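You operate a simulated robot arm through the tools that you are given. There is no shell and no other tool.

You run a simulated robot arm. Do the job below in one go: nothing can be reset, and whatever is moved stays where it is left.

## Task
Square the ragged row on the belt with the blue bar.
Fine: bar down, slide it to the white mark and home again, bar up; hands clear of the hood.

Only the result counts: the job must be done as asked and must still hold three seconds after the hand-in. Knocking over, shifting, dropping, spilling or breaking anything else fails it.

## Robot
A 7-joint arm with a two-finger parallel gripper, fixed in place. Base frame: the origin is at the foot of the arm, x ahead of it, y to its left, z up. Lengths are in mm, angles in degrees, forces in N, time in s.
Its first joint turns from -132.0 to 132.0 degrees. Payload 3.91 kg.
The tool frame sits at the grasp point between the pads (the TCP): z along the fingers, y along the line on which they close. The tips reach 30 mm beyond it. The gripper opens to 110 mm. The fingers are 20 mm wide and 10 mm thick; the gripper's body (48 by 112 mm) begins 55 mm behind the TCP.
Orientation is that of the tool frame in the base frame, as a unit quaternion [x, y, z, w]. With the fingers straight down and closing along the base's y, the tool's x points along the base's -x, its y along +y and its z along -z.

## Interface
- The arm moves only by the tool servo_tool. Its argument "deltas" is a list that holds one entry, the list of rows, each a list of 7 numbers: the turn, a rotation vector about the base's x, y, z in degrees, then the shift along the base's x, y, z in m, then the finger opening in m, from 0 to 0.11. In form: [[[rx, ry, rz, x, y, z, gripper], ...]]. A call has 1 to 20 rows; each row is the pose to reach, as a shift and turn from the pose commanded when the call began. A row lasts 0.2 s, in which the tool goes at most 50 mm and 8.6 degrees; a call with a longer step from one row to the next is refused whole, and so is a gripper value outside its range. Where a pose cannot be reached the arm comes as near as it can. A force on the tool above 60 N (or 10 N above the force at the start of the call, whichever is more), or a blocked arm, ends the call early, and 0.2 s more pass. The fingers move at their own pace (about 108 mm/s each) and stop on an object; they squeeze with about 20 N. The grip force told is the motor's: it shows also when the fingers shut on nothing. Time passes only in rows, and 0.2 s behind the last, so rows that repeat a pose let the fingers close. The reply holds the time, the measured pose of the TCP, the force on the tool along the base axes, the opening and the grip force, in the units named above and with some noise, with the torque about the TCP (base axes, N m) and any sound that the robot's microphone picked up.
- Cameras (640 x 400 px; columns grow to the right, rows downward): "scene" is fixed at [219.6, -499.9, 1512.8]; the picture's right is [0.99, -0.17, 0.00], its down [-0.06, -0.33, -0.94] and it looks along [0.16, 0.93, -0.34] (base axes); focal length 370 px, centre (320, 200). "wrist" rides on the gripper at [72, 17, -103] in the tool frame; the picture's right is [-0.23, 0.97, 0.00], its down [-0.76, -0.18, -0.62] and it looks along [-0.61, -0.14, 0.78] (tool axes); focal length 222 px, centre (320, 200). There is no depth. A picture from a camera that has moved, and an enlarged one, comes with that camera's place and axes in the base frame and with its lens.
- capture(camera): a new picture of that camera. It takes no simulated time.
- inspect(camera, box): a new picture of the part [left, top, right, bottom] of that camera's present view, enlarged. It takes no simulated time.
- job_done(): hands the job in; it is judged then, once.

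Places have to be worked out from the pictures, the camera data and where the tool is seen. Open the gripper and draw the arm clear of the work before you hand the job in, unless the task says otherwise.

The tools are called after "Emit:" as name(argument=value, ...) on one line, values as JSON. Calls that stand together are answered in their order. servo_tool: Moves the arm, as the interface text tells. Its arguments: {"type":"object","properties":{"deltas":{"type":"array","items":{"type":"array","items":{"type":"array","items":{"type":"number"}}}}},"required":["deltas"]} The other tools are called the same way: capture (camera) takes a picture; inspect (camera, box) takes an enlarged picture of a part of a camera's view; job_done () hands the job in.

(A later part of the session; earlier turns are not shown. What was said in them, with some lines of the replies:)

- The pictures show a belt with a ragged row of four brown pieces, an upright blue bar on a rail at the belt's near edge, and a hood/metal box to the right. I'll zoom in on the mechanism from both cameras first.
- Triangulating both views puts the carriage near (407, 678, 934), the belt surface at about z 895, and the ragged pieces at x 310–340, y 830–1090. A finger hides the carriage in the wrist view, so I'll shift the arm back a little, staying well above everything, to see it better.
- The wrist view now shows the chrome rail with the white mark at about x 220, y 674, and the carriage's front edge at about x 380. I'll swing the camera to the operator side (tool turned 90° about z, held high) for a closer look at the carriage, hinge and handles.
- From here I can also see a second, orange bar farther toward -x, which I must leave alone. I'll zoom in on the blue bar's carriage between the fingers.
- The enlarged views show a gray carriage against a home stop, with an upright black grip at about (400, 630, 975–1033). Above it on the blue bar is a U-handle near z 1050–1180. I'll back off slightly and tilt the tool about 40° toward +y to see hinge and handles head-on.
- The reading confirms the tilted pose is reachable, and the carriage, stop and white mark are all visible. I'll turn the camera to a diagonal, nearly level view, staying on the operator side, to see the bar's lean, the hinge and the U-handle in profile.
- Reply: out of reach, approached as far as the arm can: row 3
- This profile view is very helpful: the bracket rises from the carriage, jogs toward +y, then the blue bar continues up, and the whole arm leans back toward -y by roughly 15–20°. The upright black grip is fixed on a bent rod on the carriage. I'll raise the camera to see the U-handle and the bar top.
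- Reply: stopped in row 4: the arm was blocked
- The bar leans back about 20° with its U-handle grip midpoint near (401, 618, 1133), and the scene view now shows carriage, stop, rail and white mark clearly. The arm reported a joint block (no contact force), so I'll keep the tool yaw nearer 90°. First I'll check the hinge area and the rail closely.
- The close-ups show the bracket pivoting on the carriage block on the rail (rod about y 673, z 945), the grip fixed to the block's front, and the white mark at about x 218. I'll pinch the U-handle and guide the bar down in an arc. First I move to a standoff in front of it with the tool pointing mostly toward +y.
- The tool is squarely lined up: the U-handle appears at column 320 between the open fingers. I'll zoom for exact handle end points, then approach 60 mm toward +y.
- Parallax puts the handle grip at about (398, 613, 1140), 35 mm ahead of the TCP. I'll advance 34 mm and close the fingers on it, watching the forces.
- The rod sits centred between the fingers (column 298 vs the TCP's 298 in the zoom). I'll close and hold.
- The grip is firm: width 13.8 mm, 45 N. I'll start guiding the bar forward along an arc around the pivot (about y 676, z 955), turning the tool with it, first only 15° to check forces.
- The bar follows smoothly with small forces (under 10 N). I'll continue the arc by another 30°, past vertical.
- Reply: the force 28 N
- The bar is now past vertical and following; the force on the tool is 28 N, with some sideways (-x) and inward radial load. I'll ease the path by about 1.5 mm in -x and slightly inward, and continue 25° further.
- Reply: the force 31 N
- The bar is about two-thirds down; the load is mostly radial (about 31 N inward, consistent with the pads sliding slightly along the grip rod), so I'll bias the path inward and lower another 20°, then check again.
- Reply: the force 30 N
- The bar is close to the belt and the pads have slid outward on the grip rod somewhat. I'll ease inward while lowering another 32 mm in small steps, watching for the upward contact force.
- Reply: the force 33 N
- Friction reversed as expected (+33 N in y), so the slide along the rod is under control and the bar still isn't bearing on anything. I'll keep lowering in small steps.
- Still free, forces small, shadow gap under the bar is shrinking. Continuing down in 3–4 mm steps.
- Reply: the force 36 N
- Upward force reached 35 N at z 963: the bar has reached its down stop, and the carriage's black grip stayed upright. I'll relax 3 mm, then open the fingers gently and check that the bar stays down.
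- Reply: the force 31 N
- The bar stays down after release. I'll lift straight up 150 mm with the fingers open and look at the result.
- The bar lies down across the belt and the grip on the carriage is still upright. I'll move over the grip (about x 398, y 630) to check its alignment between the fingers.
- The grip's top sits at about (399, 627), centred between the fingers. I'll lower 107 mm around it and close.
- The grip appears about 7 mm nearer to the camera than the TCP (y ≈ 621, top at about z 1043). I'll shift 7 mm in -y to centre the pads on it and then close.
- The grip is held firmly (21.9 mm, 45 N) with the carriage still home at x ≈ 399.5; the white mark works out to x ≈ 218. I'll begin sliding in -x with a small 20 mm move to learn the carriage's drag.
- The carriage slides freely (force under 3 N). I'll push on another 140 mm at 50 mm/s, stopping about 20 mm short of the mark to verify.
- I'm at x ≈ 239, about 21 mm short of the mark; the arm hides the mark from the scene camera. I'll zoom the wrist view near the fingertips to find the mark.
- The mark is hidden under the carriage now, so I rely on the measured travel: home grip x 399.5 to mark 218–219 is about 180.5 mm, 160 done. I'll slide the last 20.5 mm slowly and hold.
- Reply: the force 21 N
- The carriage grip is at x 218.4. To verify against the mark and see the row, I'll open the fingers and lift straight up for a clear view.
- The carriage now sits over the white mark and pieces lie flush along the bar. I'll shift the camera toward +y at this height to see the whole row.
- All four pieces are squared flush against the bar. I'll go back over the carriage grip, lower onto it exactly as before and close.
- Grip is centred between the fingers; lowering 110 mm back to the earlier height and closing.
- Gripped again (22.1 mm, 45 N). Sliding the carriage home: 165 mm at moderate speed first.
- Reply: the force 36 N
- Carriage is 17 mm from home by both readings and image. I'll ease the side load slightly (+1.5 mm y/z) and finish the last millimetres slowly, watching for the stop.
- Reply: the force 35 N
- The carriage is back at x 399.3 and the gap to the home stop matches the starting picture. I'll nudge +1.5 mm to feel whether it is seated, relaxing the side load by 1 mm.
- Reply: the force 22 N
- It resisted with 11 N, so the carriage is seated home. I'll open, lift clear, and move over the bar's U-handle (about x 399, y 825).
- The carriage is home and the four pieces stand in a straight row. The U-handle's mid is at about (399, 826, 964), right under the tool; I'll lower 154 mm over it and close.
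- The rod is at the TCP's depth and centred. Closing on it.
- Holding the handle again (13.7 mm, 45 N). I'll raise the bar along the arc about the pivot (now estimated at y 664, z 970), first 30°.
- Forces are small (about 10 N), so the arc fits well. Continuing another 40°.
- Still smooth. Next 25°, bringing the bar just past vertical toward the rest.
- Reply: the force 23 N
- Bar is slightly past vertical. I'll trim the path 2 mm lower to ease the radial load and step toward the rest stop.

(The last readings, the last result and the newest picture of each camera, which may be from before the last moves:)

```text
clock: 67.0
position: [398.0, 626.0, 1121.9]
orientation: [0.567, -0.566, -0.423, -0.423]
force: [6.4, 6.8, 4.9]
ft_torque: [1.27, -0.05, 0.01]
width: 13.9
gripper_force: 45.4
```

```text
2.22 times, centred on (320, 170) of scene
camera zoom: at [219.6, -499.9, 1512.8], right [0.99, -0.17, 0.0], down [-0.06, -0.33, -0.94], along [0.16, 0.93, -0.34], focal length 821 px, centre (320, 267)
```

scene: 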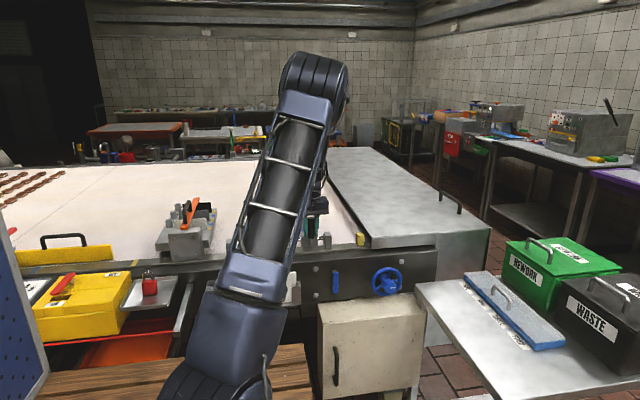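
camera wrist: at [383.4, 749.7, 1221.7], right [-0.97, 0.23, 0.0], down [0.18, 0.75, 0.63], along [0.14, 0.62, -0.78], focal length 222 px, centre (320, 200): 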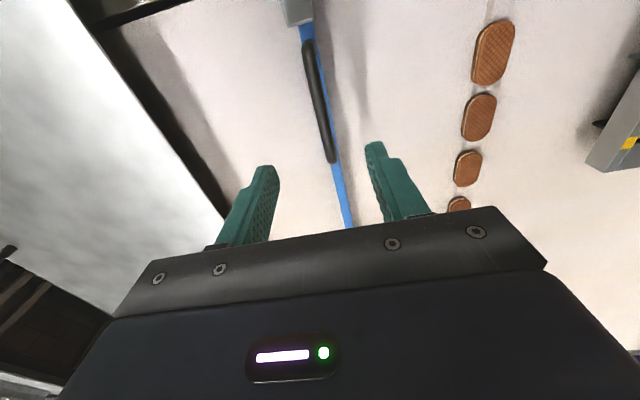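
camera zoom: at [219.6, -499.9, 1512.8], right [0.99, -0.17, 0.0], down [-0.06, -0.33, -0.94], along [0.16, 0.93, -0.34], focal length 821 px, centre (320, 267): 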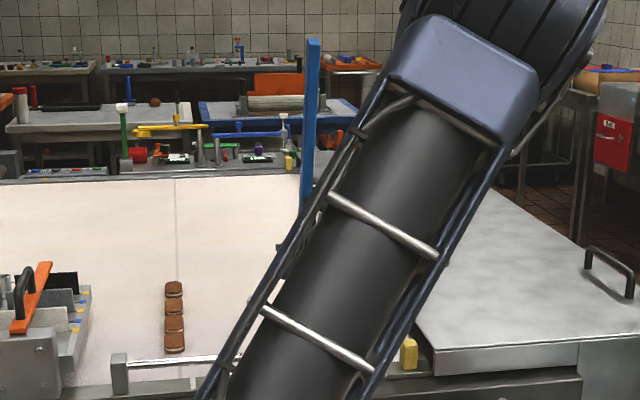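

The row on the belt is now straight, and the bar is nearly back; its tip is a few pixels higher than at the start, so a few degrees remain. I'll continue in 2.5 mm steps until the rest stop is felt.

Emit:
servo_tool(deltas=[[[0.6, 0, 0, 0, -0.0025, -0.0006, 0.0], [1.2, 0, 0, 0, -0.005, -0.0013, 0.0], [1.8, 0, 0, 0, -0.0075, -0.002, 0.0], [2.4, 0, 0, 0, -0.01, -0.0028, 0.0]]])

Emit:
inspect(camera="scene", box=[240, 80, 400, 260])

```text
clock: 68.0
position: [397.8, 618.9, 1119.6]
orientation: [0.558, -0.557, -0.436, -0.434]
force: [6.4, 33.9, 7.4]
ft_torque: [0.14, -0.01, -0.02]
width: 13.7
gripper_force: 45.5
```

```text
2.22 times, centred on (320, 170) of scene
camera zoom: at [219.6, -499.9, 1512.8], right [0.99, -0.17, 0.0], down [-0.06, -0.33, -0.94], along [0.16, 0.93, -0.34], focal length 821 px, centre (320, 267)
```

zoom: 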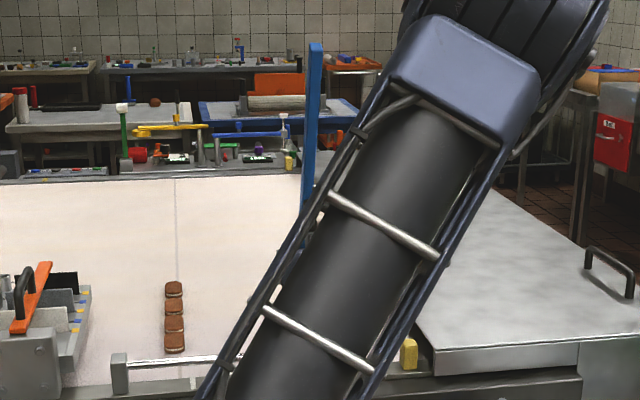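

The rest stop is felt (34 N) and the bar tip matches its starting image position exactly. I'll relax 2 mm, open the fingers, and back straight out.

Emit:
servo_tool(deltas=[[[0, 0, 0, 0, 0.002, 0.0, 0.0], [0, 0, 0, 0, 0.002, 0.0, 0.02], [0, 0, 0, 0, 0.002, 0.0, 0.04], [0, 0, 0, 0, 0.002, 0.0, 0.06], [0, 0, 0, 0, -0.02, 0.0, 0.06], [0, 0, 0, 0, -0.05, 0.0, 0.06], [0, 0, 0, 0, -0.08, 0.0, 0.06], [0, 0, 0, 0, -0.11, 0.005, 0.06], [0, 0, 0, 0, -0.13, 0.01, 0.06]]])

Emit:
capture(camera="wrist")

Emit:
inspect(camera="scene", box=[240, 80, 400, 260])

```text
clock: 70.0
position: [399.1, 485.1, 1128.0]
orientation: [-0.557, 0.558, 0.435, 0.435]
force: [0.8, -1.1, -0.2]
ft_torque: [-0.01, 0.01, -0.01]
width: 60.0
gripper_force: 0.1
```

```text
taken
camera wrist: at [381.4, 367.4, 1084.2], right [-0.97, 0.06, 0.22], down [0.18, -0.42, 0.89], along [0.14, 0.91, 0.4], focal length 222 px, centre (320, 200)
```

wrist: 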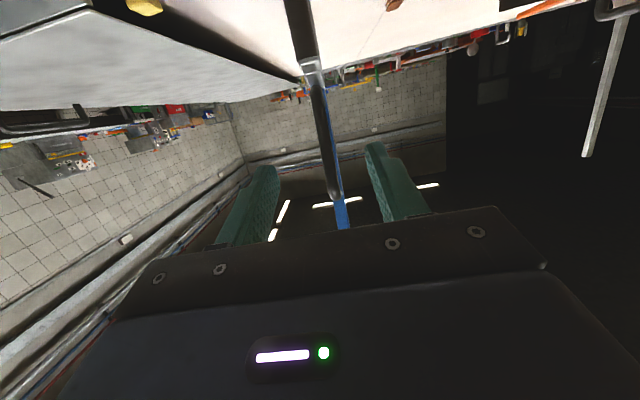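

```text
2.22 times, centred on (320, 170) of scene
camera zoom: at [219.6, -499.9, 1512.8], right [0.99, -0.17, 0.0], down [-0.06, -0.33, -0.94], along [0.16, 0.93, -0.34], focal length 821 px, centre (320, 267)
```

zoom: 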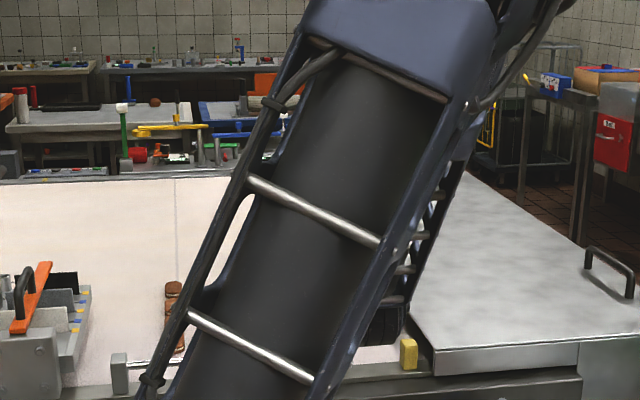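

The bar stays up and the arm is clear of it. I'll turn the tool back to pointing down while retreating and rising, then check everything.

Emit:
servo_tool(deltas=[[[-7, 0, 0, 0, -0.01, 0.01, 0.06], [-14, 0, 0, 0, -0.02, 0.02, 0.06], [-21, 0, 0, 0, -0.03, 0.03, 0.06], [-28, 0, 0, 0, -0.04, 0.04, 0.06], [-35, 0, 0, 0, -0.045, 0.05, 0.06], [-42, 0, 0, 0, -0.05, 0.06, 0.06], [-49, 0, 0, 0, -0.05, 0.07, 0.06], [-56, 0, 0, 0, -0.05, 0.08, 0.06], [-63, 0, 0, 0, -0.05, 0.09, 0.06], [-70, 0, 0, 0, -0.05, 0.1, 0.06], [-76, 0, 0, 0, -0.05, 0.11, 0.06]]])

Emit:
capture(camera="scene")

```text
clock: 72.4
position: [401.1, 435.0, 1237.7]
orientation: [-0.707, 0.707, -0.001, -0.003]
force: [0.1, 0.6, 0.2]
ft_torque: [0.03, 0.01, 0.02]
width: 60.1
gripper_force: 0.0
```

```text
taken
```

scene: 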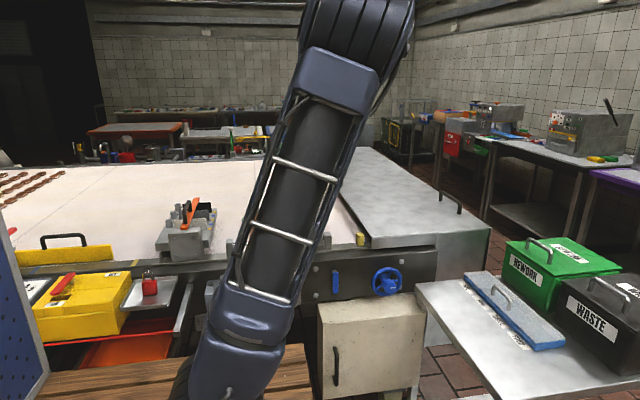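

The arm still blocks the view, so I'll return to the starting pose, away from bar and hood, opening the gripper fully.

Emit:
servo_tool(deltas=[[[0, 0, -8, -0.02, 0.0, 0.01, 0.08], [0, 0, -16, -0.04, 0.01, 0.02, 0.1], [0, 0, -24, -0.06, 0.02, 0.03, 0.11], [0, 0, -32, -0.075, 0.03, 0.04, 0.11], [0, 0, -40, -0.09, 0.04, 0.05, 0.11], [0, 0, -48, -0.105, 0.05, 0.06, 0.11], [0, 0, -56, -0.12, 0.06, 0.07, 0.11], [0, 0, -64, -0.135, 0.07, 0.08, 0.11], [0, 0, -72, -0.15, 0.08, 0.09, 0.11], [0, 0, -80, -0.16, 0.09, 0.095, 0.11], [0, 0, -88, -0.168, 0.097, 0.095, 0.11], [0, 0, -90, -0.168, 0.097, 0.095, 0.11]]])

Emit:
inspect(camera="scene", box=[270, 80, 390, 260])

Emit:
inspect(camera="scene", box=[190, 190, 330, 270])

Emit:
capture(camera="wrist")

```text
clock: 75.0
position: [230.2, 533.6, 1334.5]
orientation: [0.001, 1.0, 0.0, -0.001]
force: [-0.8, 0.0, -0.1]
ft_torque: [-0.04, 0.0, -0.01]
width: 110.3
gripper_force: 0.1
```

```text
2.22 times, centred on (330, 170) of scene
camera zoom: at [219.6, -499.9, 1512.8], right [0.99, -0.17, 0.0], down [-0.06, -0.33, -0.94], along [0.16, 0.93, -0.34], focal length 821 px, centre (298, 267)
```

zoom: 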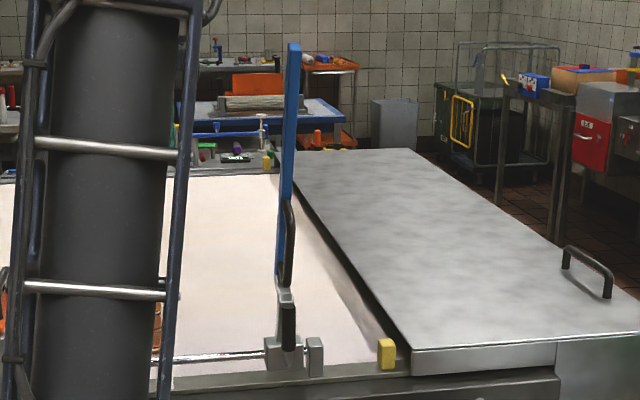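

```text
4.57 times, centred on (260, 230) of scene
camera zoom: at [219.6, -499.9, 1512.8], right [0.99, -0.17, 0.0], down [-0.06, -0.33, -0.94], along [0.16, 0.93, -0.34], focal length 1690 px, centre (594, 63)
```

zoom: 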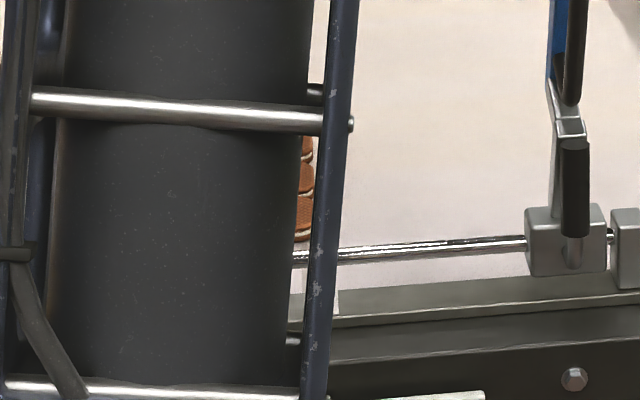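

```text
taken
camera wrist: at [157.9, 550.0, 1436.8], right [0.23, 0.97, 0.0], down [0.76, -0.18, 0.62], along [0.6, -0.14, -0.78], focal length 222 px, centre (320, 200)
```

wrist: 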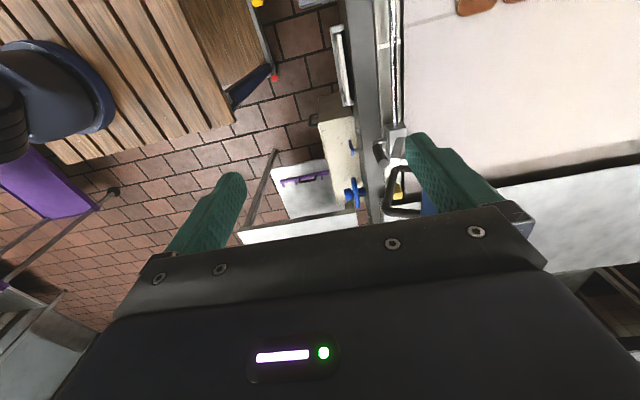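

The carriage, bar tip and grip are at the same image positions as at the start. The four pieces stand in a straight row, nothing else has moved, and the arm is clear with the gripper open. I'm handing in the job.

Emit:
job_done()

```text
The job is handed in.
```

I squared the row: the four pieces now stand in a straight line along where the blue bar stopped, and I've handed the job in. The tool reported only that it was handed in, not a pass or fail.

- **Bar down:** I held the U-handle and lowered the bar to its down stop. It stayed down when I let go.
- **Slide to the mark:** The carriage travelled about 181 mm by its black grip. I then let go and looked: it covered the white mark and all four pieces were flush against the bar. The arm blocked a direct view of the mark, so I judged the stopping point by measured distance; it could be a couple of millimetres off.
- **Home again:** I slid the carriage back until it met resistance. It now sits in the same place in the picture as at the start.
- **Bar up:** The bar is leaning back on its rest, with its tip where it was at the start.

I kept clear of the hood throughout and saw nothing else disturbed. The arm is back at its starting pose with the gripper open.
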